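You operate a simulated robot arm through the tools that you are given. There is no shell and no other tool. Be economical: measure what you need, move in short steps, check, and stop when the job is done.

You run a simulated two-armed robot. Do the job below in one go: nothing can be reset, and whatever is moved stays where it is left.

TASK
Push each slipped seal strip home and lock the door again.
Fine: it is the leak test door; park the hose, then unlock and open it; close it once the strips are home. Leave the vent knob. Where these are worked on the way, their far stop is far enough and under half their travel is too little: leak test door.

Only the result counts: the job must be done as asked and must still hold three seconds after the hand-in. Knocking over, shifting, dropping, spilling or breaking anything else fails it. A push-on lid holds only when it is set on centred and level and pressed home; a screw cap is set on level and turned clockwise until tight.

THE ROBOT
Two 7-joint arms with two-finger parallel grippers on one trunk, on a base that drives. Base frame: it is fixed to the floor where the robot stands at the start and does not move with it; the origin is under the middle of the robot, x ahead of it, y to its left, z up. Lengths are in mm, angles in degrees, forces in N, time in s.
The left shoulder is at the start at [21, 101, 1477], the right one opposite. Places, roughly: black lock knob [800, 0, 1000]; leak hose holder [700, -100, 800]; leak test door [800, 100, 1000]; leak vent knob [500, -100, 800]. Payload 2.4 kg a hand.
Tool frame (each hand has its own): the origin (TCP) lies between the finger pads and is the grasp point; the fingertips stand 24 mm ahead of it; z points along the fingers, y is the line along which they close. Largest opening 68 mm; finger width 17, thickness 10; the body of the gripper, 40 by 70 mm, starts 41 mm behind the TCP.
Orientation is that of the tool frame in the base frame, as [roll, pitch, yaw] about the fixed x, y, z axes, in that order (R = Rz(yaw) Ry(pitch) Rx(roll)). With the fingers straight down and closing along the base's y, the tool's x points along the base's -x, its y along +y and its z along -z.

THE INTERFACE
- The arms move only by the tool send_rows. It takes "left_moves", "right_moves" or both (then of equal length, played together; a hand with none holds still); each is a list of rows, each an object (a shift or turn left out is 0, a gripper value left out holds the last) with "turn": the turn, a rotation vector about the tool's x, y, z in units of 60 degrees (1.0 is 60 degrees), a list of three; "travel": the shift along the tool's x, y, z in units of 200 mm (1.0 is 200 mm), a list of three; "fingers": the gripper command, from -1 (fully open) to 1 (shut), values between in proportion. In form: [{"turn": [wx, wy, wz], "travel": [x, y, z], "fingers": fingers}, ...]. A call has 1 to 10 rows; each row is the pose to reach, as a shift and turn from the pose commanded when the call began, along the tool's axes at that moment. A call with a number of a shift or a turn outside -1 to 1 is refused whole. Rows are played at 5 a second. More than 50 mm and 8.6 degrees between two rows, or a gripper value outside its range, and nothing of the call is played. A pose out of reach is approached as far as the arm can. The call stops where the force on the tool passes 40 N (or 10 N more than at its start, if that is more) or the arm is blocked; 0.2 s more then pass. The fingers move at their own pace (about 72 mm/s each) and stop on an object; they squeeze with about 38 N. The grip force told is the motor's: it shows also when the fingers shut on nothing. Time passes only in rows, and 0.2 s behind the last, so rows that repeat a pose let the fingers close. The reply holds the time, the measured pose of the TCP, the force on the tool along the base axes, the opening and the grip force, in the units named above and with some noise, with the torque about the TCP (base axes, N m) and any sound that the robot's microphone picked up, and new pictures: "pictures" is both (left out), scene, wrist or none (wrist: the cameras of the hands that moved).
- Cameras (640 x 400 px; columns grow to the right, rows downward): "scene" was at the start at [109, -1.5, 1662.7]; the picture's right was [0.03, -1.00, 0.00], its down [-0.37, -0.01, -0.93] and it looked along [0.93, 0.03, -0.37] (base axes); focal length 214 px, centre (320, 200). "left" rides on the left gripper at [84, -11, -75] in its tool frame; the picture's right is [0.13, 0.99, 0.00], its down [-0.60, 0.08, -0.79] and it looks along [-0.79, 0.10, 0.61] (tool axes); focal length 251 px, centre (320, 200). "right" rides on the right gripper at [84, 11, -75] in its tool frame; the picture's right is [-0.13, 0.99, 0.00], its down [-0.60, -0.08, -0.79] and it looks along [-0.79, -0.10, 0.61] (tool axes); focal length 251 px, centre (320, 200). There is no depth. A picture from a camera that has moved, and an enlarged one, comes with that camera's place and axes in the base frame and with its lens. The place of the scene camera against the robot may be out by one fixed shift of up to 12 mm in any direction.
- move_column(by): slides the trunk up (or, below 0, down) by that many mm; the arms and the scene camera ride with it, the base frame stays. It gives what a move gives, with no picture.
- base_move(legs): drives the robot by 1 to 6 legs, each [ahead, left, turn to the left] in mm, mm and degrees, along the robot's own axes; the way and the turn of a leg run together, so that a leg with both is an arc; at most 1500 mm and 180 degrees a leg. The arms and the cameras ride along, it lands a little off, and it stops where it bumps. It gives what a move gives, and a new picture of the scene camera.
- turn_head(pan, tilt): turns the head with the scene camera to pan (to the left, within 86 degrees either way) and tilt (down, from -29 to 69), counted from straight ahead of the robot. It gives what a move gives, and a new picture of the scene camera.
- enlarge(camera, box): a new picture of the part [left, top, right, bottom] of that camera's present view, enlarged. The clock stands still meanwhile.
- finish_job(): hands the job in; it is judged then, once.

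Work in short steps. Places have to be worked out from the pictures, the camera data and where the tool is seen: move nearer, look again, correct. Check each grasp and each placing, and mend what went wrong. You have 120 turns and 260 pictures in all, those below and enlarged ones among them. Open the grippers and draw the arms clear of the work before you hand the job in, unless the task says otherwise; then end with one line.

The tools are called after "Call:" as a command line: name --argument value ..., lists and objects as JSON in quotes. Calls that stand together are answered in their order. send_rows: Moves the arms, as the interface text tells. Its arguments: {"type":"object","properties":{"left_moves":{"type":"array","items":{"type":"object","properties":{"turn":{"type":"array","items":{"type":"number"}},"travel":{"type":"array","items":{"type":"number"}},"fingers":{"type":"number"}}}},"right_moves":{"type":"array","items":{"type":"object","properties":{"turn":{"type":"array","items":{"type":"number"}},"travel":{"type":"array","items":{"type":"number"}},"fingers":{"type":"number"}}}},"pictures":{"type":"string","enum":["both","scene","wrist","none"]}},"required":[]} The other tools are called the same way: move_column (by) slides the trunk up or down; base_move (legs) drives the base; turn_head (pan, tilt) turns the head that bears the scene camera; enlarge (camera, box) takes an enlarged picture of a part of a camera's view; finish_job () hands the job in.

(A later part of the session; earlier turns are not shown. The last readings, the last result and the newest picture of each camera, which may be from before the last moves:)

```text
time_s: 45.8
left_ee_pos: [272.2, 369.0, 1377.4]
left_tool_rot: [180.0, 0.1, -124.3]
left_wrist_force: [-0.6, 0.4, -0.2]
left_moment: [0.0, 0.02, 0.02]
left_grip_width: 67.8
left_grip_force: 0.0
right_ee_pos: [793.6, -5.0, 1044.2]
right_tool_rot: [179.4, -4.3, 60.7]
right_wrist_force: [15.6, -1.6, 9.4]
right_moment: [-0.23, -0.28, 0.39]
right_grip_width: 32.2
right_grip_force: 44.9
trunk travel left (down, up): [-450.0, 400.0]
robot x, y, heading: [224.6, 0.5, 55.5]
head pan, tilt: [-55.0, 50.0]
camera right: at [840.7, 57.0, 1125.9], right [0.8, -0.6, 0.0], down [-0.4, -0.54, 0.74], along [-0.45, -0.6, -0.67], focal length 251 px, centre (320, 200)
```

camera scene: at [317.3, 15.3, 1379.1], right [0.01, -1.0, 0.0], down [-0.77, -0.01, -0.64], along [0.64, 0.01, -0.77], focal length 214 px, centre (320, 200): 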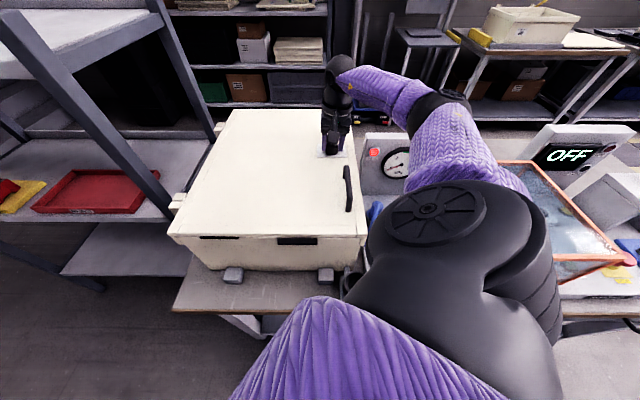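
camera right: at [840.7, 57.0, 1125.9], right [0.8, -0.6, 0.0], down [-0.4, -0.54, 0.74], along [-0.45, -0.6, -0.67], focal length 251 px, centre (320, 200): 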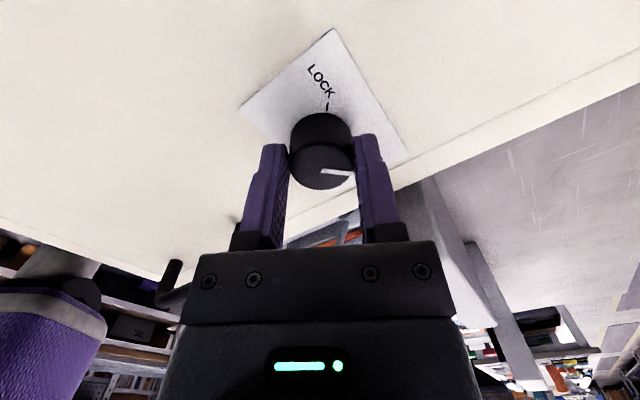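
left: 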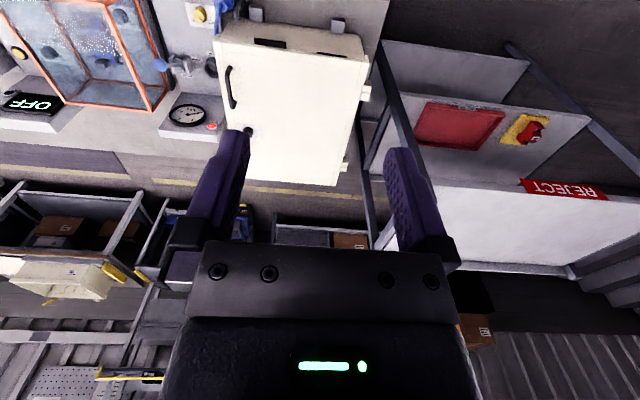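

The pointer now slips in the grip with 0.39 N·m, so the lock is at its FREE stop. I'll release, rise, and rotate the hand back toward neutral.

Call:
send_rows --right_moves '[{"fingers": -0.6}, {"fingers": -0.6}, {"travel": [0, 0, -0.2], "fingers": -0.6}, {"travel": [0, 0, -0.35], "turn": [0, 0, -0.14]}, {"travel": [0, 0, -0.35], "turn": [0, 0, -0.28]}, {"travel": [0, 0, -0.35], "turn": [0, 0, -0.42]}, {"travel": [0, 0, -0.35], "turn": [0, 0, -0.56]}, {"travel": [0, 0, -0.35], "turn": [0, 0, -0.7]}, {"travel": [0, 0, -0.35], "turn": [0, 0, -0.84]}, {"travel": [0, 0, -0.35], "turn": [0, 0, -0.98]}]' --pictures "none"

Call:
send_rows --right_moves '[{"turn": [0, 0, -0.14]}, {"turn": [0, 0, -0.28]}, {"turn": [0, 0, -0.42]}, {"turn": [0, 0, -0.56]}, {"turn": [0, 0, -0.7]}, {"turn": [0, 0, -0.84]}, {"turn": [0, 0, -0.98]}]' --pictures "scene"

Call:
enlarge --camera "scene" --box '[280, 80, 440, 220]'

```text
time_s: 48.0
left_ee_pos: [269.9, 370.5, 1376.2]
left_tool_rot: [180.0, 0.0, -124.3]
left_wrist_force: [-0.6, 0.4, -0.6]
left_moment: [0.02, -0.03, -0.04]
left_grip_width: 68.0
left_grip_force: 0.0
right_ee_pos: [789.4, -9.3, 1114.7]
right_tool_rot: [176.0, -1.6, 119.9]
right_wrist_force: [-0.2, 0.0, 1.0]
right_moment: [0.03, -0.04, -0.02]
right_grip_width: 54.4
right_grip_force: 0.0
trunk travel left (down, up): [-450.0, 400.0]
robot x, y, heading: [222.5, 0.9, 55.7]
head pan, tilt: [-55.0, 50.0]
```

```text
time_s: 49.6
left_ee_pos: [270.5, 369.6, 1377.3]
left_tool_rot: [-180.0, 0.1, -124.4]
left_wrist_force: [-1.1, -0.7, 0.1]
left_moment: [0.02, -0.04, -0.01]
left_grip_width: 68.1
left_grip_force: 0.0
right_ee_pos: [789.1, -9.8, 1114.2]
right_tool_rot: [176.4, 2.6, 178.6]
right_wrist_force: [-0.6, 0.2, -0.4]
right_moment: [0.0, 0.01, 0.01]
right_grip_width: 54.5
right_grip_force: 0.0
trunk travel left (down, up): [-450.0, 400.0]
robot x, y, heading: [219.3, 1.5, 55.7]
head pan, tilt: [-55.0, 50.0]
camera scene: at [317.7, 17.2, 1379.2], right [0.01, -1.0, 0.0], down [-0.77, -0.01, -0.64], along [0.64, 0.01, -0.77], focal length 214 px, centre (320, 200)
```

scene: 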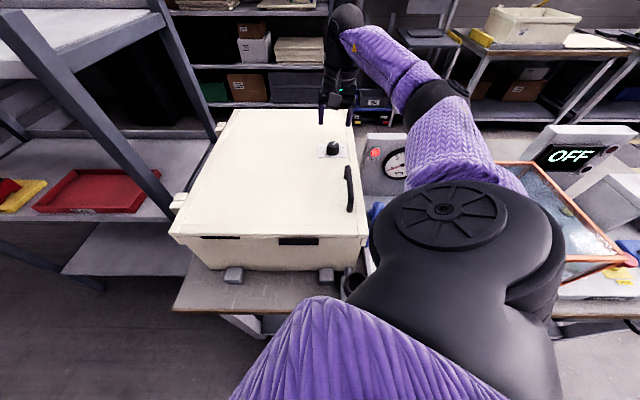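

```text
2.86 times, centred on (360, 150) of scene
camera zoom: at [317.7, 17.2, 1379.2], right [0.01, -1.0, 0.0], down [-0.77, -0.01, -0.64], along [0.64, 0.01, -0.77], focal length 613 px, centre (206, 343)
```

zoom: 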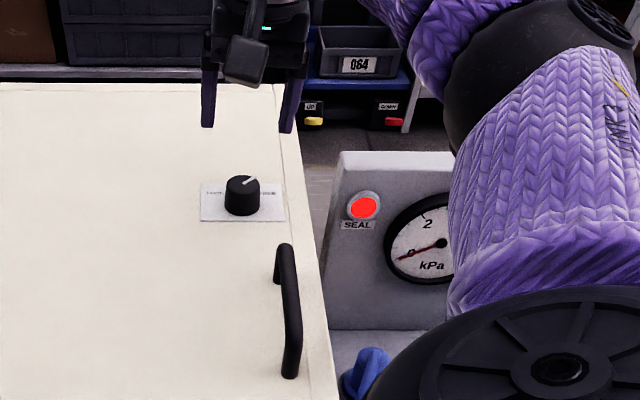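

The pointer shows FREE. Moving the right hand back over the handle (x≈625, y≈−39).

Call:
send_rows --right_moves '[{"travel": [0.2, -0.03, 0]}, {"travel": [0.4, -0.07, 0]}, {"travel": [0.6, -0.11, 0]}, {"travel": [0.82, -0.145, 0]}]' --pictures "both"

```text
time_s: 50.6
left_ee_pos: [270.4, 369.1, 1377.1]
left_tool_rot: [-179.8, 0.1, -124.3]
left_wrist_force: [-0.1, -0.4, -0.7]
left_moment: [-0.03, 0.01, -0.02]
left_grip_width: 68.2
left_grip_force: 0.1
right_ee_pos: [623.4, -33.4, 1106.3]
right_tool_rot: [176.3, 2.4, 178.3]
right_wrist_force: [-0.6, -0.2, -1.2]
right_moment: [0.03, -0.03, 0.01]
right_grip_width: 54.3
right_grip_force: 0.0
trunk travel left (down, up): [-450.0, 400.0]
robot x, y, heading: [220.5, -0.4, 55.8]
head pan, tilt: [-55.0, 50.0]
camera scene: at [317.1, 17.0, 1379.2], right [0.01, -1.0, 0.0], down [-0.77, -0.01, -0.64], along [0.64, 0.01, -0.77], focal length 214 px, centre (320, 200)
camera right: at [536.8, -25.9, 1178.6], right [0.16, 0.99, 0.07], down [0.57, -0.15, 0.81], along [0.81, -0.09, -0.58], focal length 251 px, centre (320, 200)
```

scene: 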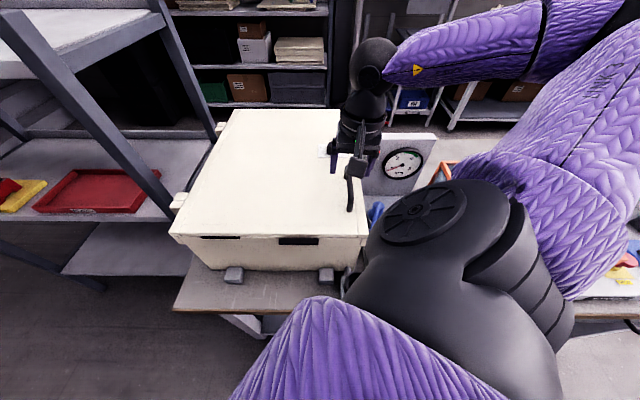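
right: 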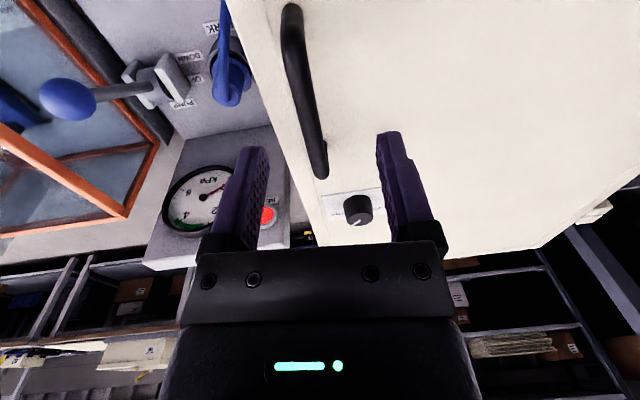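

The handle bar runs along x 570–685 at y≈−38. Lowering over it and closing.

Call:
send_rows --right_moves '[{"travel": [0, -0.025, 0.1], "fingers": -0.6}, {"travel": [0, -0.025, 0.2]}, {"travel": [0, -0.03, 0.29]}, {"travel": [0, -0.03, 0.29], "fingers": 1}, {"travel": [0, -0.03, 0.29], "fingers": 1}, {"travel": [0, -0.03, 0.29], "fingers": 1}, {"travel": [0, -0.03, 0.29], "fingers": 1}]' --pictures "both"

```text
time_s: 52.2
left_ee_pos: [269.5, 366.0, 1377.0]
left_tool_rot: [180.0, 0.1, -124.2]
left_wrist_force: [0.1, -0.6, -0.2]
left_moment: [-0.04, 0.03, 0.01]
left_grip_width: 67.9
left_grip_force: 0.0
right_ee_pos: [626.6, -37.9, 1046.8]
right_tool_rot: [176.4, 2.4, 178.3]
right_wrist_force: [-1.0, -15.8, -4.6]
right_moment: [-0.04, -0.16, 0.57]
right_grip_width: 12.8
right_grip_force: 32.5
trunk travel left (down, up): [-450.0, 400.0]
robot x, y, heading: [219.2, -0.2, 55.5]
head pan, tilt: [-55.0, 50.0]
camera scene: at [317.8, 14.3, 1379.2], right [0.01, -1.0, 0.0], down [-0.77, -0.01, -0.64], along [0.64, 0.01, -0.77], focal length 214 px, centre (320, 200)
camera right: at [540.0, -30.4, 1119.1], right [0.15, 0.99, 0.07], down [0.57, -0.14, 0.81], along [0.81, -0.09, -0.58], focal length 251 px, centre (320, 200)
```

scene: 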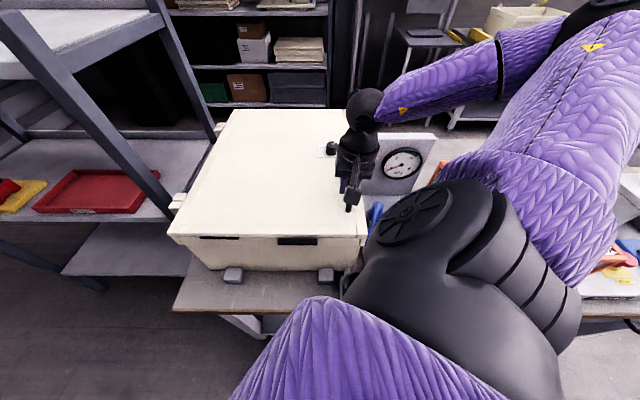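
right: 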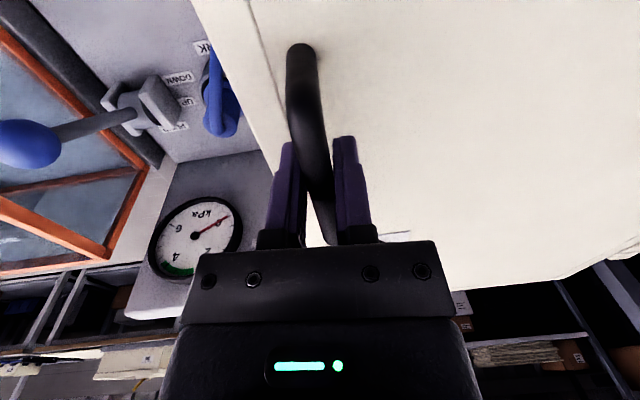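

Handle gripped at 12.8 mm. I'll lift along the hinge arc, first 10°, to see whether the door opens.

Call:
send_rows --right_moves '[{"travel": [0, 0.017, -0.078], "turn": [0.042, 0, 0], "fingers": 1}, {"travel": [0, 0.037, -0.156], "turn": [0.083, 0, 0]}, {"travel": [0, 0.061, -0.233], "turn": [0.125, 0, 0]}, {"travel": [0, 0.088, -0.31], "turn": [0.167, 0, 0]}]' --pictures "both"

```text
time_s: 53.2
left_ee_pos: [272.8, 365.4, 1378.1]
left_tool_rot: [179.9, 0.1, -124.4]
left_wrist_force: [0.2, -0.4, -0.5]
left_moment: [0.01, 0.03, 0.03]
left_grip_width: 68.0
left_grip_force: 0.2
right_ee_pos: [628.5, -25.4, 1109.9]
right_tool_rot: [-173.6, 2.5, 178.3]
right_wrist_force: [15.1, -22.6, 2.8]
right_moment: [0.02, -0.85, 0.73]
right_grip_width: 12.8
right_grip_force: 33.3
trunk travel left (down, up): [-450.0, 400.0]
robot x, y, heading: [222.0, 2.5, 55.5]
head pan, tilt: [-55.0, 50.0]
camera scene: at [320.4, 13.2, 1379.1], right [0.01, -1.0, 0.0], down [-0.77, -0.01, -0.64], along [0.64, 0.01, -0.77], focal length 214 px, centre (320, 200)
camera right: at [540.3, -4.1, 1179.7], right [0.16, 0.98, -0.1], down [0.57, -0.01, 0.82], along [0.81, -0.19, -0.56], focal length 251 px, centre (320, 200)
```

scene: 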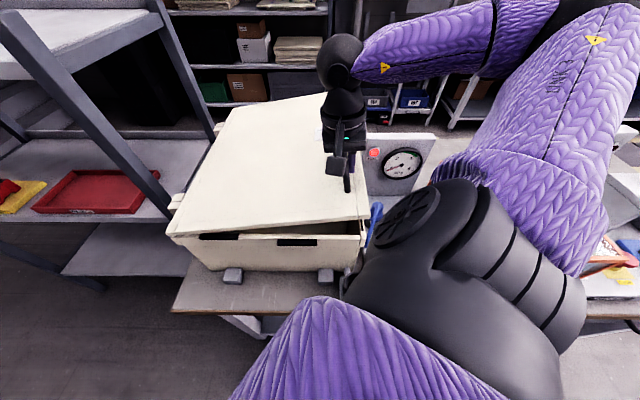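
right: 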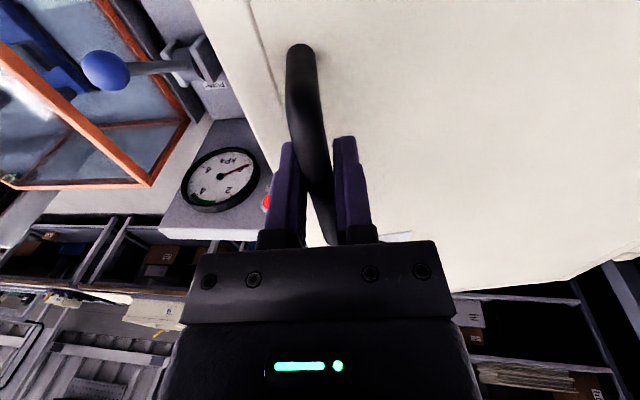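

The door opens easily. I'll continue to ~40°.

Call:
send_rows --right_moves '[{"travel": [0, 0.032, -0.156], "turn": [0.083, 0, 0]}, {"travel": [0, 0.08, -0.308], "turn": [0.167, 0, 0]}, {"travel": [0, 0.14, -0.456], "turn": [0.25, 0, 0]}, {"travel": [0, 0.215, -0.597], "turn": [0.333, 0, 0]}, {"travel": [0, 0.3, -0.731], "turn": [0.417, 0, 0]}, {"travel": [0, 0.4, -0.858], "turn": [0.5, 0, 0]}]' --pictures "both"

```text
time_s: 54.5
left_ee_pos: [273.6, 366.7, 1376.9]
left_tool_rot: [179.9, 0.0, -124.4]
left_wrist_force: [0.2, -0.5, 0.6]
left_moment: [-0.01, 0.02, -0.01]
left_grip_width: 68.1
left_grip_force: 0.0
right_ee_pos: [625.2, 59.6, 1258.3]
right_tool_rot: [-146.2, 2.7, 178.2]
right_wrist_force: [16.1, -10.7, 9.0]
right_moment: [-0.02, -0.23, 0.83]
right_grip_width: 13.2
right_grip_force: 33.0
right hand out of reach, approached as far as the arm can: row 6
trunk travel left (down, up): [-450.0, 400.0]
robot x, y, heading: [223.3, 0.8, 55.7]
head pan, tilt: [-55.0, 50.0]
stopped in row 6 (right hand): the force on the tool passed its limit at 41 N (the readings are from after the stop); the commanded pose is now the measured one
camera scene: at [320.9, 13.7, 1379.0], right [0.01, -1.0, 0.0], down [-0.77, -0.01, -0.64], along [0.64, 0.01, -0.77], focal length 214 px, centre (320, 200)
camera right: at [539.3, 113.3, 1311.6], right [0.18, 0.82, -0.55], down [0.58, 0.36, 0.73], along [0.79, -0.45, -0.41], focal length 251 px, centre (320, 200)
```

scene: 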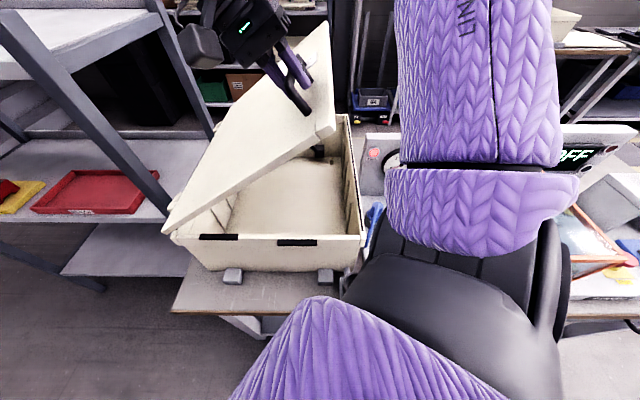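
right: 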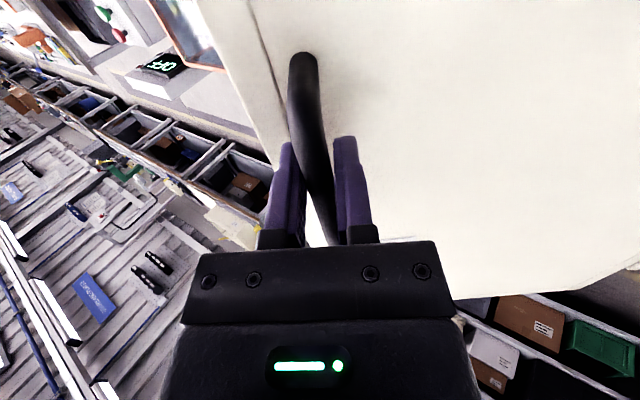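

Open to ~37°. I'll look at the body rim and strips now.

Call:
enlarge --camera "scene" --box '[160, 120, 380, 280]'

```text
2.50 times, centred on (270, 200) of scene
camera zoom: at [320.9, 13.7, 1379.0], right [0.01, -1.0, 0.0], down [-0.77, -0.01, -0.64], along [0.64, 0.01, -0.77], focal length 536 px, centre (445, 200)
```

zoom: 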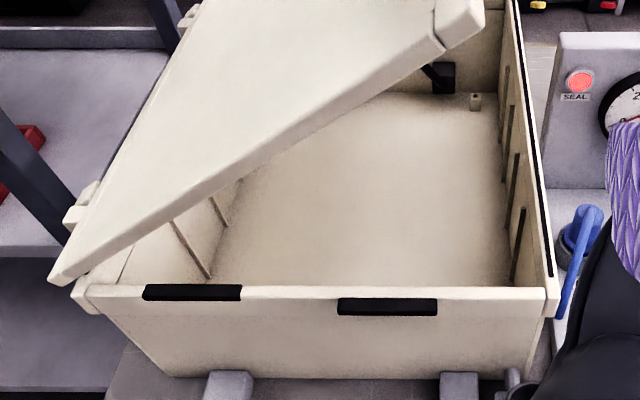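

The force on the hand shows the lid isn't hanging on it, so the hinge appears balanced. I'll open the fingers slowly and see whether the lid stays.

Call:
send_rows --right_moves '[{"fingers": 0.4}, {"fingers": 0.2}, {"fingers": 0.0}, {"fingers": -0.2}, {"fingers": -0.2}]' --pictures "both"

```text
time_s: 55.7
left_ee_pos: [269.0, 369.7, 1377.0]
left_tool_rot: [-180.0, 0.0, -124.3]
left_wrist_force: [-0.3, 0.7, 0.0]
left_moment: [-0.03, 0.04, -0.03]
left_grip_width: 67.8
left_grip_force: 0.1
right_ee_pos: [621.0, 64.1, 1260.3]
right_tool_rot: [-146.0, 2.5, 178.3]
right_wrist_force: [-0.7, 0.2, -0.7]
right_moment: [-0.01, -0.04, -0.02]
right_grip_width: 40.7
right_grip_force: 0.0
trunk travel left (down, up): [-450.0, 400.0]
robot x, y, heading: [224.8, 2.2, 55.4]
head pan, tilt: [-55.0, 50.0]
camera scene: at [317.8, 17.0, 1379.2], right [0.01, -1.0, 0.0], down [-0.77, -0.01, -0.64], along [0.64, 0.01, -0.77], focal length 214 px, centre (320, 200)
camera right: at [535.9, 117.0, 1311.9], right [0.18, 0.82, -0.55], down [0.58, 0.36, 0.73], along [0.79, -0.45, -0.41], focal length 251 px, centre (320, 200)
```

scene: 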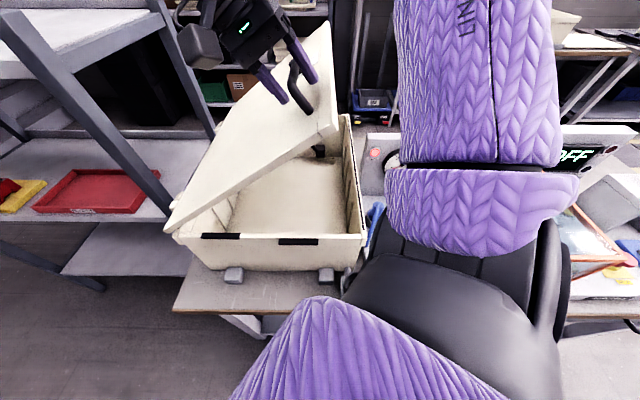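
right: 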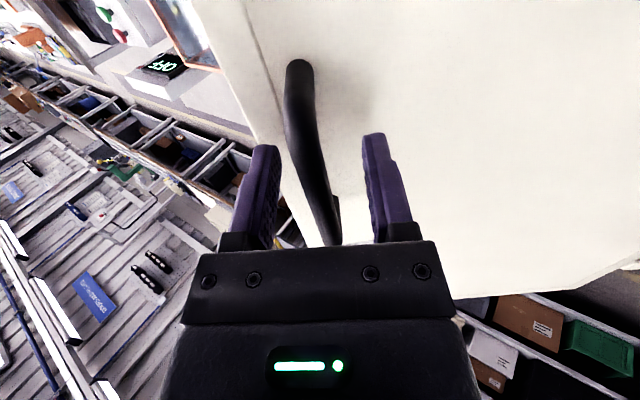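

The lid stays by itself. I'll withdraw the right hand off the handle and swing it over the right edge so I can push the lid from its inner side.

Call:
send_rows --right_moves '[{"travel": [0, 0, -0.18], "fingers": -0.2}, {"travel": [0, 0, -0.34]}, {"travel": [0, -0.2, -0.36], "turn": [-0.08, 0, 0]}, {"travel": [0, -0.4, -0.34], "turn": [-0.2, 0, 0]}, {"travel": [0, -0.6, -0.3], "turn": [-0.33, 0, 0]}, {"travel": [0, -0.8, -0.2], "turn": [-0.46, 0, 0]}, {"travel": [0, -0.95, -0.05], "turn": [-0.58, 0, 0]}]' --pictures "scene"

```text
time_s: 56.6
left_ee_pos: [268.9, 373.8, 1375.1]
left_tool_rot: [179.9, -0.2, -124.0]
left_wrist_force: [1.0, -0.3, 0.2]
left_moment: [0.05, 0.02, -0.02]
left_grip_width: 68.0
left_grip_force: 0.1
right_ee_pos: [620.5, 56.7, 1301.7]
right_tool_rot: [-154.2, 1.8, 179.5]
right_wrist_force: [1.3, 32.4, -34.2]
right_moment: [0.49, 0.03, 0.44]
right_grip_width: 68.1
right_grip_force: 17.3
right hand out of reach, approached as far as the arm can: row 1, 2, 3, 4
trunk travel left (down, up): [-450.0, 400.0]
robot x, y, heading: [222.1, 0.2, 56.1]
head pan, tilt: [-55.0, 50.0]
stopped in row 4 (right hand): the force on the tool passed its limit at 111 N (the readings are from after the stop); the commanded pose is now the measured one
camera scene: at [320.0, 22.2, 1378.7], right [0.02, -1.0, 0.0], down [-0.77, -0.01, -0.64], along [0.64, 0.01, -0.77], focal length 214 px, centre (320, 200)
```

scene: 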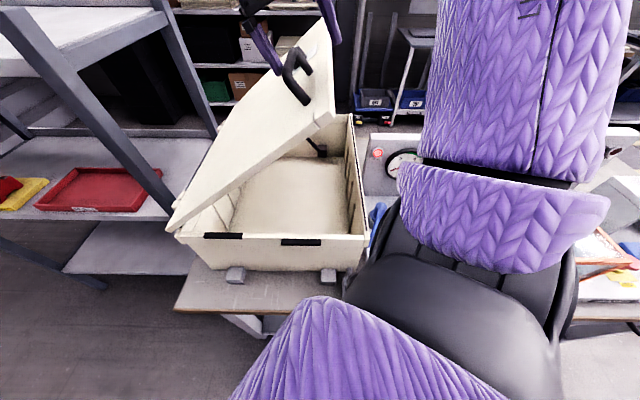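

The arm hit its reach limit and a finger caught on the handle. I'll ease back along tool +y to unload and look.

Call:
send_rows --right_moves '[{"travel": [0, 0.05, 0], "fingers": -1}, {"travel": [0, 0.1, 0]}]' --pictures "both"

```text
time_s: 57.2
left_ee_pos: [268.7, 369.9, 1377.8]
left_tool_rot: [-179.9, 0.0, -124.2]
left_wrist_force: [-1.0, 0.7, 0.4]
left_moment: [0.02, -0.01, -0.03]
left_grip_width: 68.0
left_grip_force: 0.1
right_ee_pos: [617.0, 68.0, 1296.3]
right_tool_rot: [-154.1, 2.0, 179.0]
right_wrist_force: [-0.6, -0.4, 0.5]
right_moment: [0.01, -0.01, 0.03]
right_grip_width: 68.0
right_grip_force: 0.1
trunk travel left (down, up): [-450.0, 400.0]
robot x, y, heading: [219.4, -0.8, 55.8]
head pan, tilt: [-55.0, 50.0]
camera scene: at [317.6, 17.6, 1379.3], right [0.01, -1.0, 0.0], down [-0.77, -0.01, -0.64], along [0.64, 0.01, -0.77], focal length 214 px, centre (320, 200)
camera right: at [532.0, 110.3, 1355.3], right [0.16, 0.89, -0.43], down [0.58, 0.27, 0.77], along [0.8, -0.37, -0.47], focal length 251 px, centre (320, 200)
```

scene: 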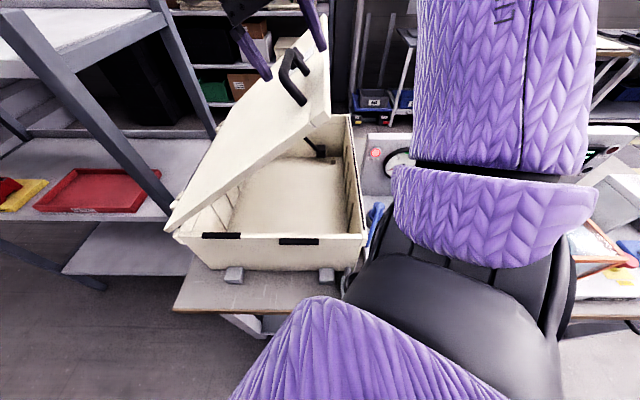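
right: 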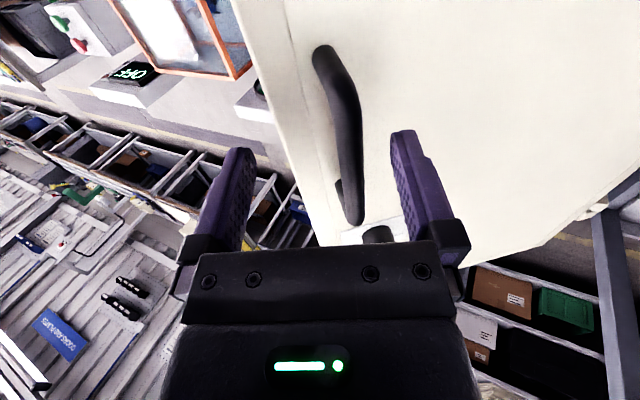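

Unloaded, with the bar centred between the open fingers. Raising the column lifts the hand off the handle.

Call:
move_column --by 45

Call:
send_rows --right_moves '[{"travel": [0, 0, -0.03]}, {"travel": [0, 0, -0.06]}]' --pictures "both"

```text
time_s: 58.1
left_ee_pos: [268.4, 369.8, 1421.4]
left_tool_rot: [-179.8, 0.1, -124.1]
left_wrist_force: [0.7, -0.7, 0.2]
left_moment: [0.0, 0.01, 0.02]
left_grip_width: 67.9
left_grip_force: 0.1
right_ee_pos: [616.7, 67.4, 1338.9]
right_tool_rot: [-154.1, 2.0, 179.1]
right_wrist_force: [-0.3, 0.2, 0.6]
right_moment: [0.05, 0.01, 0.0]
right_grip_width: 67.9
right_grip_force: 0.1
trunk travel left (down, up): [-495.0, 355.0]
robot x, y, heading: [222.7, 0.6, 55.6]
head pan, tilt: [-55.0, 50.0]
```

```text
time_s: 58.7
left_ee_pos: [268.8, 369.8, 1423.0]
left_tool_rot: [-179.9, 0.1, -124.1]
left_wrist_force: [-0.3, -0.1, -0.6]
left_moment: [0.01, -0.02, 0.02]
left_grip_width: 67.9
left_grip_force: 0.1
right_ee_pos: [617.2, 70.3, 1343.2]
right_tool_rot: [-154.1, 2.0, 179.1]
right_wrist_force: [-0.4, -0.9, 0.6]
right_moment: [0.02, -0.02, 0.01]
right_grip_width: 67.9
right_grip_force: 0.0
right hand out of reach, approached as far as the arm can: row 2
trunk travel left (down, up): [-495.0, 355.0]
robot x, y, heading: [220.4, 1.5, 55.7]
head pan, tilt: [-55.0, 50.0]
camera scene: at [315.1, 13.8, 1424.4], right [0.01, -1.0, 0.0], down [-0.77, -0.01, -0.64], along [0.64, 0.01, -0.77], focal length 214 px, centre (320, 200)
camera right: at [532.1, 112.4, 1403.7], right [0.16, 0.89, -0.43], down [0.58, 0.27, 0.77], along [0.8, -0.37, -0.48], focal length 251 px, centre (320, 200)
```

scene: 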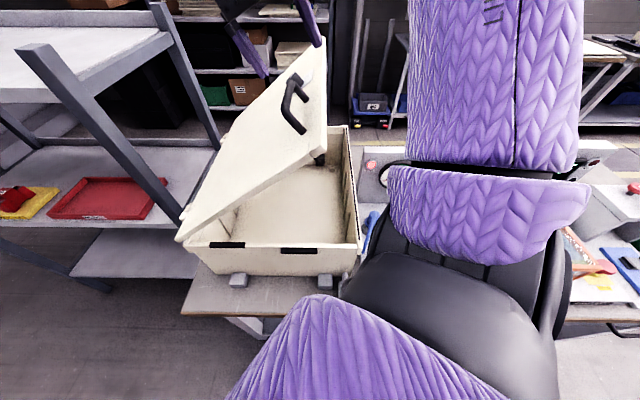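
right: 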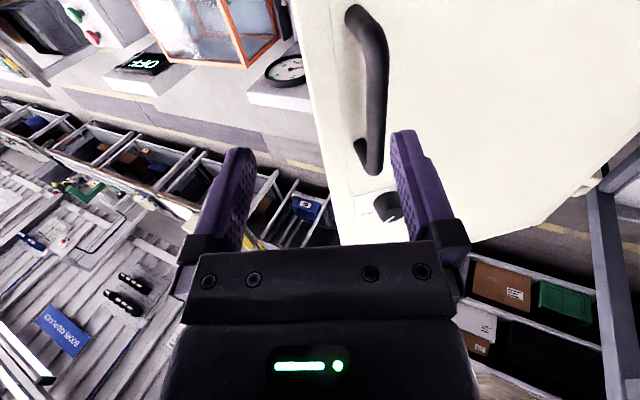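

The hand straddles the bar, so I'll slide it back along −x off the handle's near end, where reach also improves.

Call:
send_rows --right_moves '[{"travel": [0.15, 0, 0]}, {"travel": [0.3, 0, 0]}, {"travel": [0.45, 0, 0]}, {"travel": [0.6, 0, 0]}]' --pictures "both"

```text
time_s: 59.7
left_ee_pos: [267.7, 369.8, 1422.4]
left_tool_rot: [-180.0, 0.1, -124.1]
left_wrist_force: [0.4, -0.2, -0.2]
left_moment: [0.04, 0.01, 0.02]
left_grip_width: 68.0
left_grip_force: 0.0
right_ee_pos: [497.9, 71.4, 1340.0]
right_tool_rot: [-154.2, 2.2, 179.2]
right_wrist_force: [-0.5, 0.6, 0.2]
right_moment: [0.01, -0.03, 0.01]
right_grip_width: 68.1
right_grip_force: 0.1
trunk travel left (down, up): [-495.0, 355.0]
robot x, y, heading: [221.4, 0.5, 55.9]
head pan, tilt: [-55.0, 50.0]
camera scene: at [314.7, 13.9, 1424.4], right [0.01, -1.0, 0.0], down [-0.77, -0.01, -0.64], along [0.64, 0.01, -0.77], focal length 214 px, centre (320, 200)
camera right: at [411.7, 114.2, 1399.9], right [0.16, 0.89, -0.43], down [0.58, 0.27, 0.77], along [0.8, -0.37, -0.47], focal length 251 px, centre (320, 200)
```

scene: 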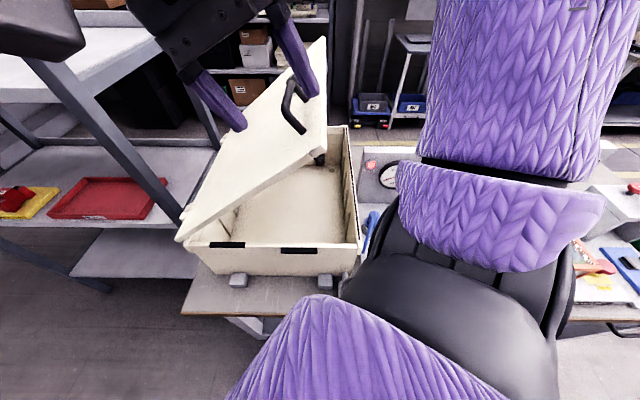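
right: 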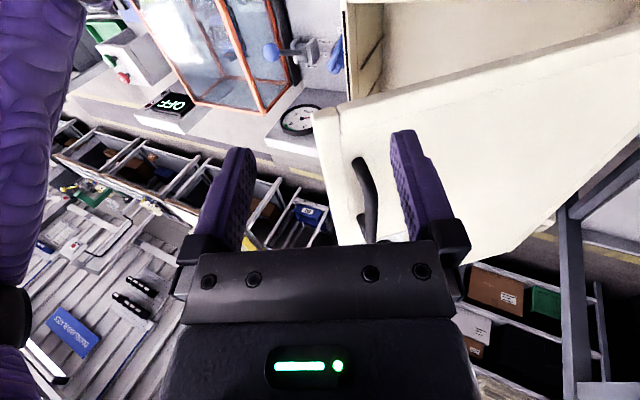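

The hand is clear in front of the lid. I'll swing it to the right, rotating so the fingers will point toward +y.

Call:
send_rows --right_moves '[{"travel": [0.03, -0.1, 0.05], "turn": [-0.14, 0, 0], "fingers": 0}, {"travel": [0.06, -0.2, 0.1], "turn": [-0.28, 0, 0]}, {"travel": [0.09, -0.31, 0.15], "turn": [-0.42, 0, 0]}, {"travel": [0.125, -0.41, 0.2], "turn": [-0.56, 0, 0]}, {"travel": [0.125, -0.51, 0.25], "turn": [-0.7, 0, 0], "fingers": 1}, {"travel": [0.125, -0.62, 0.3], "turn": [-0.84, 0, 0]}, {"travel": [0.125, -0.72, 0.35], "turn": [-0.97, 0, 0]}]' --pictures "scene"

```text
time_s: 61.3
left_ee_pos: [268.7, 368.7, 1422.6]
left_tool_rot: [-180.0, 0.1, -124.1]
left_wrist_force: [1.0, 0.0, -0.4]
left_moment: [0.02, 0.0, 0.01]
left_grip_width: 67.9
left_grip_force: 0.1
right_ee_pos: [471.5, -88.6, 1338.2]
right_tool_rot: [147.7, 2.0, 179.2]
right_wrist_force: [-0.2, 0.1, 0.7]
right_moment: [-0.03, 0.0, -0.02]
right_grip_width: 0.0
right_grip_force: 23.2
trunk travel left (down, up): [-495.0, 355.0]
robot x, y, heading: [220.6, -0.3, 55.8]
head pan, tilt: [-55.0, 50.0]
camera scene: at [314.9, 12.9, 1424.4], right [0.01, -1.0, 0.0], down [-0.77, -0.01, -0.64], along [0.64, 0.01, -0.77], focal length 214 px, centre (320, 200)
```

scene: 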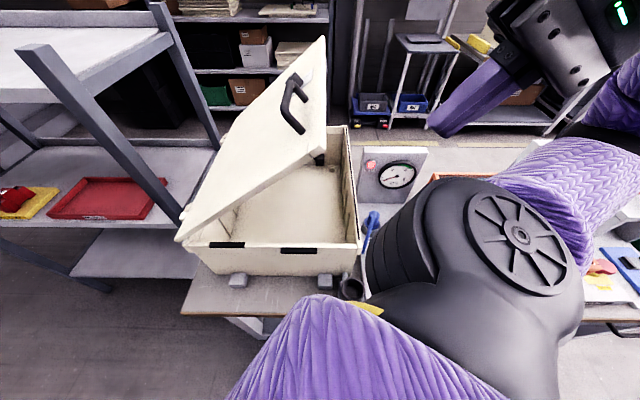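

Call:
send_rows --right_moves '[{"travel": [-0.1, -0.074, 0.1], "turn": [-0.125, 0, 0], "fingers": 1}, {"travel": [-0.21, -0.15, 0.2], "turn": [-0.25, 0, 0]}, {"travel": [-0.32, -0.22, 0.3], "turn": [-0.375, 0, 0]}, {"travel": [-0.43, -0.3, 0.4], "turn": [-0.5, 0, 0]}, {"travel": [-0.54, -0.37, 0.5], "turn": [-0.625, 0, 0]}, {"travel": [-0.64, -0.446, 0.593], "turn": [-0.75, 0, 0]}]' --pictures "both"

```text
time_s: 62.7
left_ee_pos: [270.1, 370.0, 1422.8]
left_tool_rot: [-179.9, 0.2, -124.1]
left_wrist_force: [0.7, -0.8, -0.6]
left_moment: [-0.02, 0.04, 0.02]
left_grip_width: 68.1
left_grip_force: 0.0
right_ee_pos: [633.4, -116.2, 1213.3]
right_tool_rot: [102.6, 1.9, 179.1]
right_wrist_force: [0.2, 0.4, -0.4]
right_moment: [0.02, 0.01, 0.01]
right_grip_width: 0.1
right_grip_force: 23.5
right hand out of reach, approached as far as the arm can: row 5, 6
trunk travel left (down, up): [-495.0, 355.0]
robot x, y, heading: [221.1, 2.0, 55.7]
head pan, tilt: [-55.0, 50.0]
camera scene: at [316.5, 13.2, 1424.3], right [0.01, -1.0, 0.0], down [-0.77, -0.01, -0.64], along [0.64, 0.01, -0.77], focal length 214 px, centre (320, 200)
camera right: at [546.8, -186.4, 1237.3], right [0.1, 0.22, 0.97], down [0.59, -0.8, 0.12], along [0.8, 0.56, -0.21], focal length 251 px, centre (320, 200)
```

scene: 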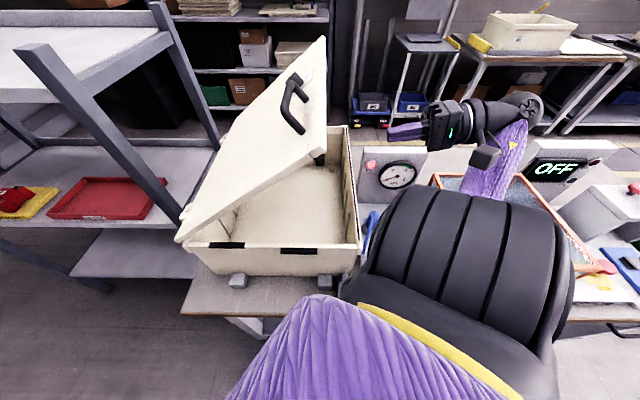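
right: 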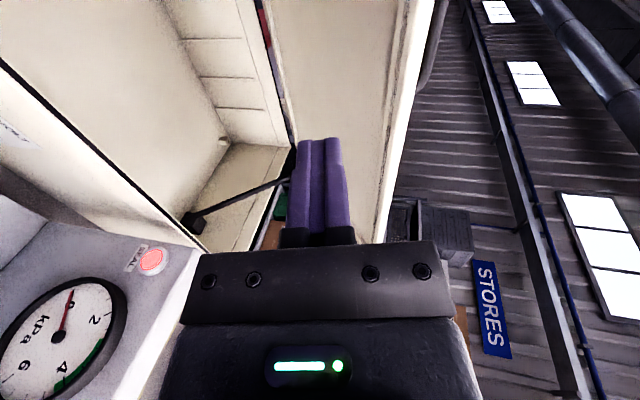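

The fingers now point at the lid's inner face. I'll push toward +y to make contact and swing it further.

Call:
send_rows --right_moves '[{"travel": [0, 0.041, 0.185], "fingers": 1}, {"travel": [0, 0.083, 0.37]}, {"travel": [0, 0.125, 0.556]}, {"travel": [0, 0.166, 0.742]}, {"travel": [0, 0.25, 0.8]}, {"travel": [0, 0.343, 0.846]}]' --pictures "both"

```text
time_s: 64.1
left_ee_pos: [268.3, 369.9, 1420.8]
left_tool_rot: [-180.0, 0.1, -124.1]
left_wrist_force: [0.3, -0.1, -0.4]
left_moment: [0.01, 0.01, -0.02]
left_grip_width: 67.8
left_grip_force: 0.1
right_ee_pos: [634.9, 64.7, 1243.5]
right_tool_rot: [102.7, 2.0, 179.1]
right_wrist_force: [-1.0, -0.3, -1.9]
right_moment: [0.0, 0.01, 0.04]
right_grip_width: 0.0
right_grip_force: 22.7
trunk travel left (down, up): [-495.0, 355.0]
robot x, y, heading: [221.5, 1.3, 55.6]
head pan, tilt: [-55.0, 50.0]
camera scene: at [315.2, 13.8, 1424.3], right [0.01, -1.0, 0.0], down [-0.77, -0.01, -0.64], along [0.64, 0.01, -0.77], focal length 214 px, centre (320, 200)
camera right: at [548.9, -5.9, 1268.4], right [0.1, 0.22, 0.97], down [0.59, -0.8, 0.12], along [0.8, 0.56, -0.21], focal length 251 px, centre (320, 200)
```

scene: 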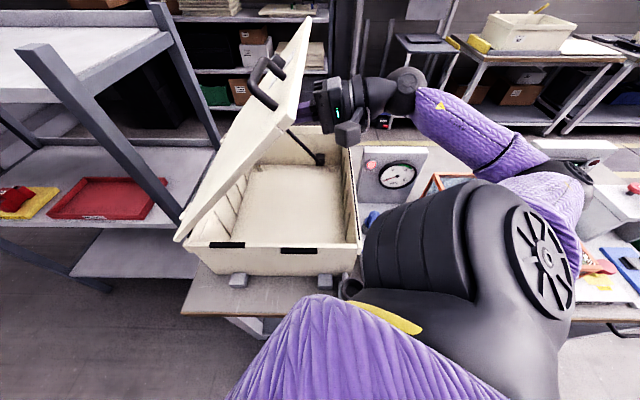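
right: 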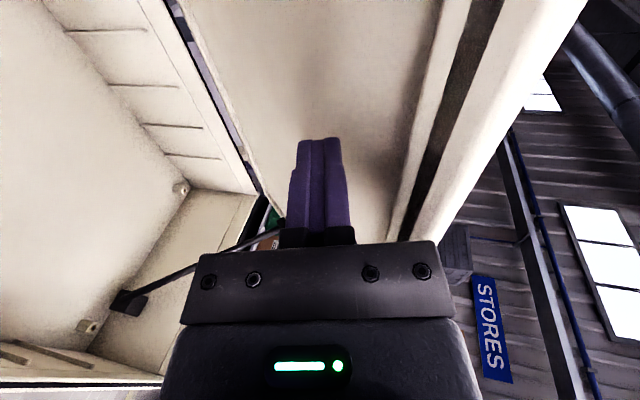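

Swinging well, now ~57°. Continuing the arc toward the far stop.

Call:
send_rows --right_moves '[{"travel": [0, 0.13, 0.14]}, {"travel": [0, 0.26, 0.28]}, {"travel": [0, 0.39, 0.42]}, {"travel": [0, 0.51, 0.557]}, {"travel": [0, 0.58, 0.7]}, {"travel": [0, 0.64, 0.83]}, {"travel": [0, 0.68, 0.95]}]' --pictures "both"

```text
time_s: 65.7
left_ee_pos: [268.4, 369.3, 1421.6]
left_tool_rot: [-179.9, -0.1, -124.0]
left_wrist_force: [0.1, 0.0, -0.4]
left_moment: [0.02, -0.02, -0.01]
left_grip_width: 68.1
left_grip_force: 0.1
right_ee_pos: [635.0, 280.6, 1334.8]
right_tool_rot: [102.6, 1.9, 179.1]
right_wrist_force: [0.3, -0.7, 0.2]
right_moment: [0.01, 0.01, 0.02]
right_grip_width: 0.0
right_grip_force: 23.0
trunk travel left (down, up): [-495.0, 355.0]
robot x, y, heading: [220.8, -1.6, 55.8]
head pan, tilt: [-55.0, 50.0]
camera scene: at [315.1, 14.4, 1424.4], right [0.01, -1.0, 0.0], down [-0.77, -0.01, -0.64], along [0.64, 0.01, -0.77], focal length 214 px, centre (320, 200)
camera right: at [547.7, 209.5, 1359.1], right [0.1, 0.22, 0.97], down [0.59, -0.8, 0.12], along [0.8, 0.56, -0.21], focal length 251 px, centre (320, 200)
```

scene: 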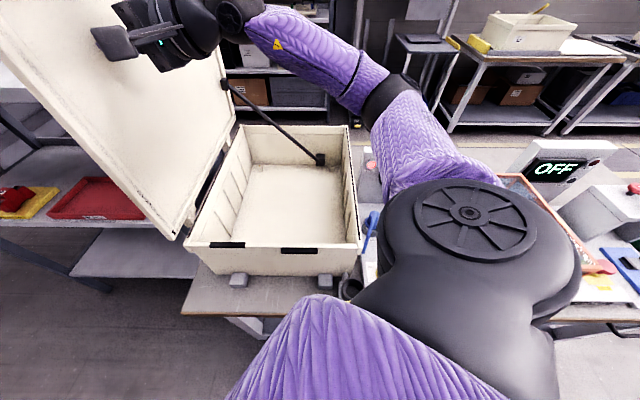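
right: 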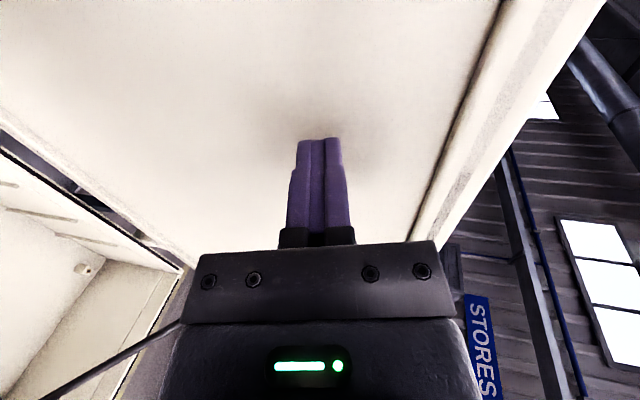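

Lid is near 90°. Pushing a little more toward the far stop.

Call:
send_rows --right_moves '[{"travel": [0, 0.02, 0.08]}, {"travel": [0, 0.03, 0.16]}, {"travel": [0, 0.04, 0.24]}, {"travel": [0, 0.05, 0.32]}]' --pictures "scene"

```text
time_s: 66.7
left_ee_pos: [267.8, 370.6, 1421.7]
left_tool_rot: [-179.9, 0.1, -124.2]
left_wrist_force: [-0.6, 0.0, 0.2]
left_moment: [0.0, 0.01, -0.02]
left_grip_width: 68.1
left_grip_force: 0.0
right_ee_pos: [636.0, 344.4, 1330.7]
right_tool_rot: [102.7, 1.9, 179.1]
right_wrist_force: [-0.2, -0.6, 0.4]
right_moment: [-0.04, 0.02, 0.03]
right_grip_width: 0.0
right_grip_force: 23.6
trunk travel left (down, up): [-495.0, 355.0]
robot x, y, heading: [221.6, -0.8, 55.9]
head pan, tilt: [-55.0, 50.0]
camera scene: at [315.0, 14.1, 1424.4], right [0.01, -1.0, 0.0], down [-0.77, -0.01, -0.64], along [0.64, 0.01, -0.77], focal length 214 px, centre (320, 200)
```

scene: 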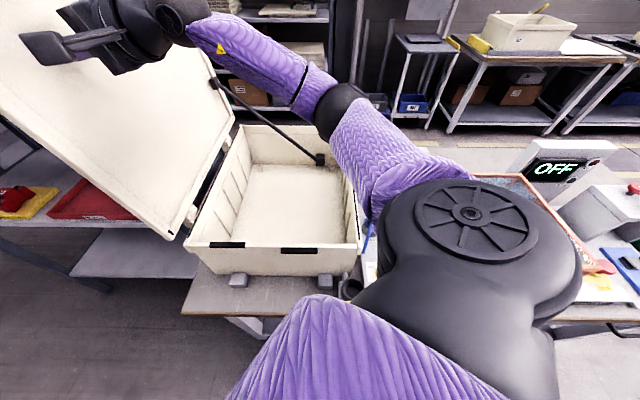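

The lid is past 90° with no load, well over half its travel. Withdrawing the right hand and inspecting the strips.

Call:
send_rows --right_moves '[{"travel": [0, 0, -0.2]}, {"travel": [0, 0, -0.4]}, {"travel": [0, 0, -0.6]}, {"travel": [0, 0, -0.8]}, {"travel": [0, 0, -1.0]}]' --pictures "scene"

Call:
enlarge --camera "scene" --box '[170, 180, 380, 310]'

Call:
enlarge --camera "scene" --box '[160, 80, 380, 200]'

Call:
enlarge --camera "scene" --box '[0, 0, 250, 250]'

```text
time_s: 67.9
left_ee_pos: [266.6, 368.3, 1421.9]
left_tool_rot: [-179.9, 0.1, -124.0]
left_wrist_force: [0.2, 0.0, 0.0]
left_moment: [-0.01, -0.03, 0.01]
left_grip_width: 68.1
left_grip_force: 0.0
right_ee_pos: [628.5, 148.4, 1375.4]
right_tool_rot: [102.6, 2.1, 179.1]
right_wrist_force: [-0.2, -1.0, 0.4]
right_moment: [0.0, 0.0, -0.02]
right_grip_width: 0.1
right_grip_force: 23.9
trunk travel left (down, up): [-495.0, 355.0]
robot x, y, heading: [219.0, 2.6, 55.7]
head pan, tilt: [-55.0, 50.0]
camera scene: at [314.2, 12.8, 1424.5], right [0.01, -1.0, 0.0], down [-0.77, -0.01, -0.64], along [0.64, 0.01, -0.77], focal length 214 px, centre (320, 200)
```

scene: 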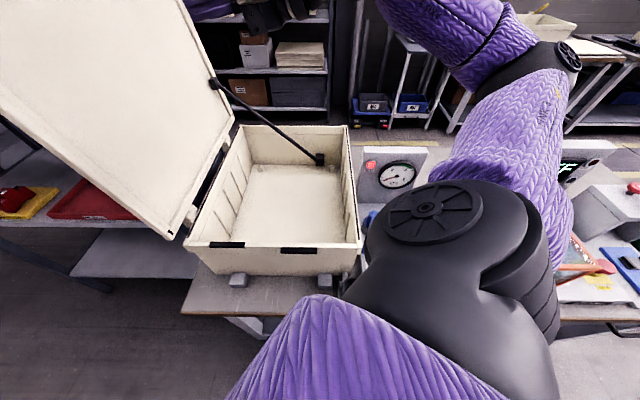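

```text
3.05 times, centred on (275, 245) of scene
camera zoom: at [314.2, 12.8, 1424.5], right [0.01, -1.0, 0.0], down [-0.77, -0.01, -0.64], along [0.64, 0.01, -0.77], focal length 654 px, centre (457, 63)
```

zoom: 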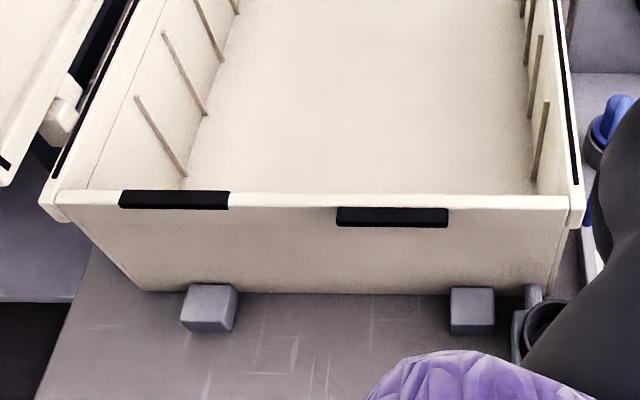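

```text
2.91 times, centred on (270, 140) of scene
camera zoom: at [314.2, 12.8, 1424.5], right [0.01, -1.0, 0.0], down [-0.77, -0.01, -0.64], along [0.64, 0.01, -0.77], focal length 624 px, centre (466, 374)
```

zoom: 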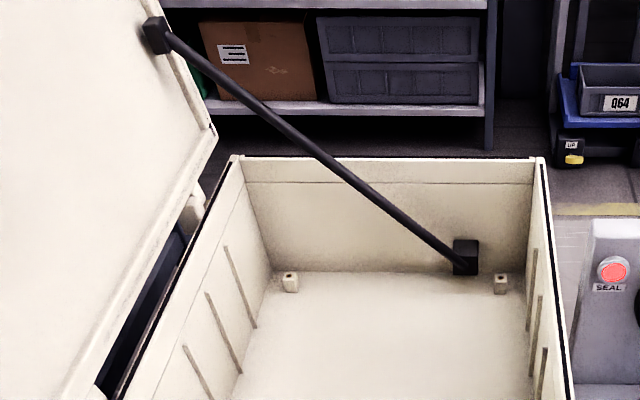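

```text
1.60 times, centred on (125, 125) of scene
camera zoom: at [314.2, 12.8, 1424.5], right [0.01, -1.0, 0.0], down [-0.77, -0.01, -0.64], along [0.64, 0.01, -0.77], focal length 343 px, centre (632, 320)
```

zoom: 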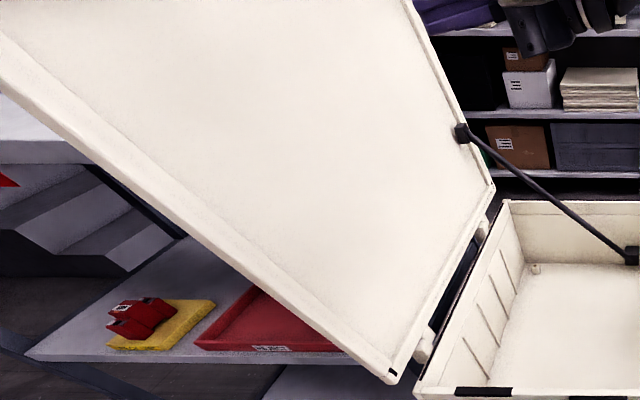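

Two black segments on the front rim appear proud, the right one clearly hanging out lower. I'll bring the left hand's camera in front of the rim for a close look and pull the right hand further away.

Call:
send_rows --left_moves '[{"travel": [0.04, -0.1, 0.12], "turn": [0, 0, 0.13]}, {"travel": [0.08, -0.2, 0.25], "turn": [0, 0, 0.26]}, {"travel": [0.13, -0.29, 0.37], "turn": [0, 0, 0.39]}, {"travel": [0.17, -0.38, 0.5], "turn": [0, 0, 0.52]}, {"travel": [0.22, -0.48, 0.62], "turn": [0, 0, 0.65]}, {"travel": [0.26, -0.57, 0.75], "turn": [0, 0, 0.78]}, {"travel": [0.3, -0.66, 0.87], "turn": [0, 0, 0.91]}]' --right_moves '[{"travel": [0, 0, -0.1]}, {"travel": [0, 0, -0.2]}, {"travel": [0, 0, -0.3]}, {"travel": [0, 0, -0.4]}, {"travel": [0, 0, -0.5]}, {"travel": [0, 0, -0.6]}, {"travel": [0, 0, -0.7]}]' --pictures "both"

```text
time_s: 69.5
left_ee_pos: [345.8, 245.3, 1248.0]
left_tool_rot: [-179.9, 0.1, -178.8]
left_wrist_force: [-0.5, 0.4, -0.4]
left_moment: [0.01, 0.01, -0.03]
left_grip_width: 67.9
left_grip_force: 0.1
right_ee_pos: [627.8, 11.8, 1405.2]
right_tool_rot: [102.7, 1.9, 179.2]
right_wrist_force: [0.2, 0.2, 0.2]
right_moment: [0.0, 0.01, 0.03]
right_grip_width: 0.1
right_grip_force: 23.8
trunk travel left (down, up): [-495.0, 355.0]
robot x, y, heading: [223.9, -3.1, 55.9]
head pan, tilt: [-55.0, 50.0]
camera scene: at [315.4, 13.3, 1424.4], right [0.01, -1.0, 0.0], down [-0.77, -0.01, -0.64], along [0.64, 0.01, -0.77], focal length 214 px, centre (320, 200)
camera right: at [541.5, -58.9, 1429.0], right [0.1, 0.22, 0.97], down [0.59, -0.8, 0.12], along [0.8, 0.56, -0.21], focal length 251 px, centre (320, 200)
camera left: at [259.4, 233.7, 1323.1], right [-0.15, 0.99, 0.0], down [0.6, 0.09, 0.79], along [0.79, 0.12, -0.61], focal length 251 px, centre (320, 200)
```

scene: 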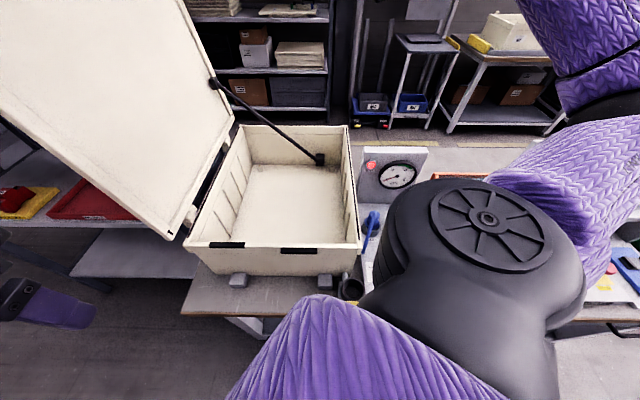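
right: 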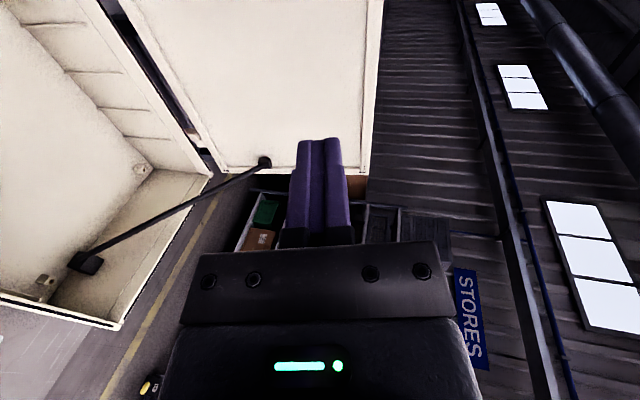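
left: 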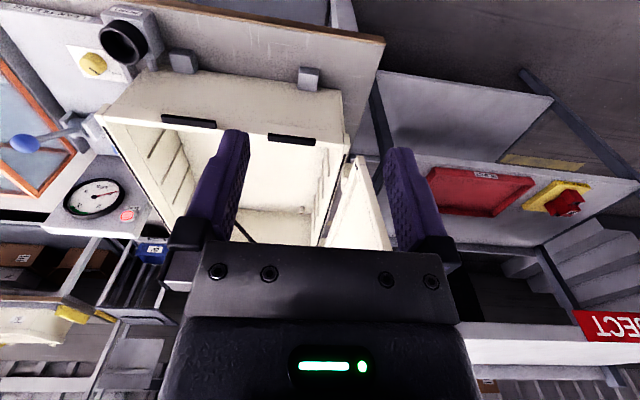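

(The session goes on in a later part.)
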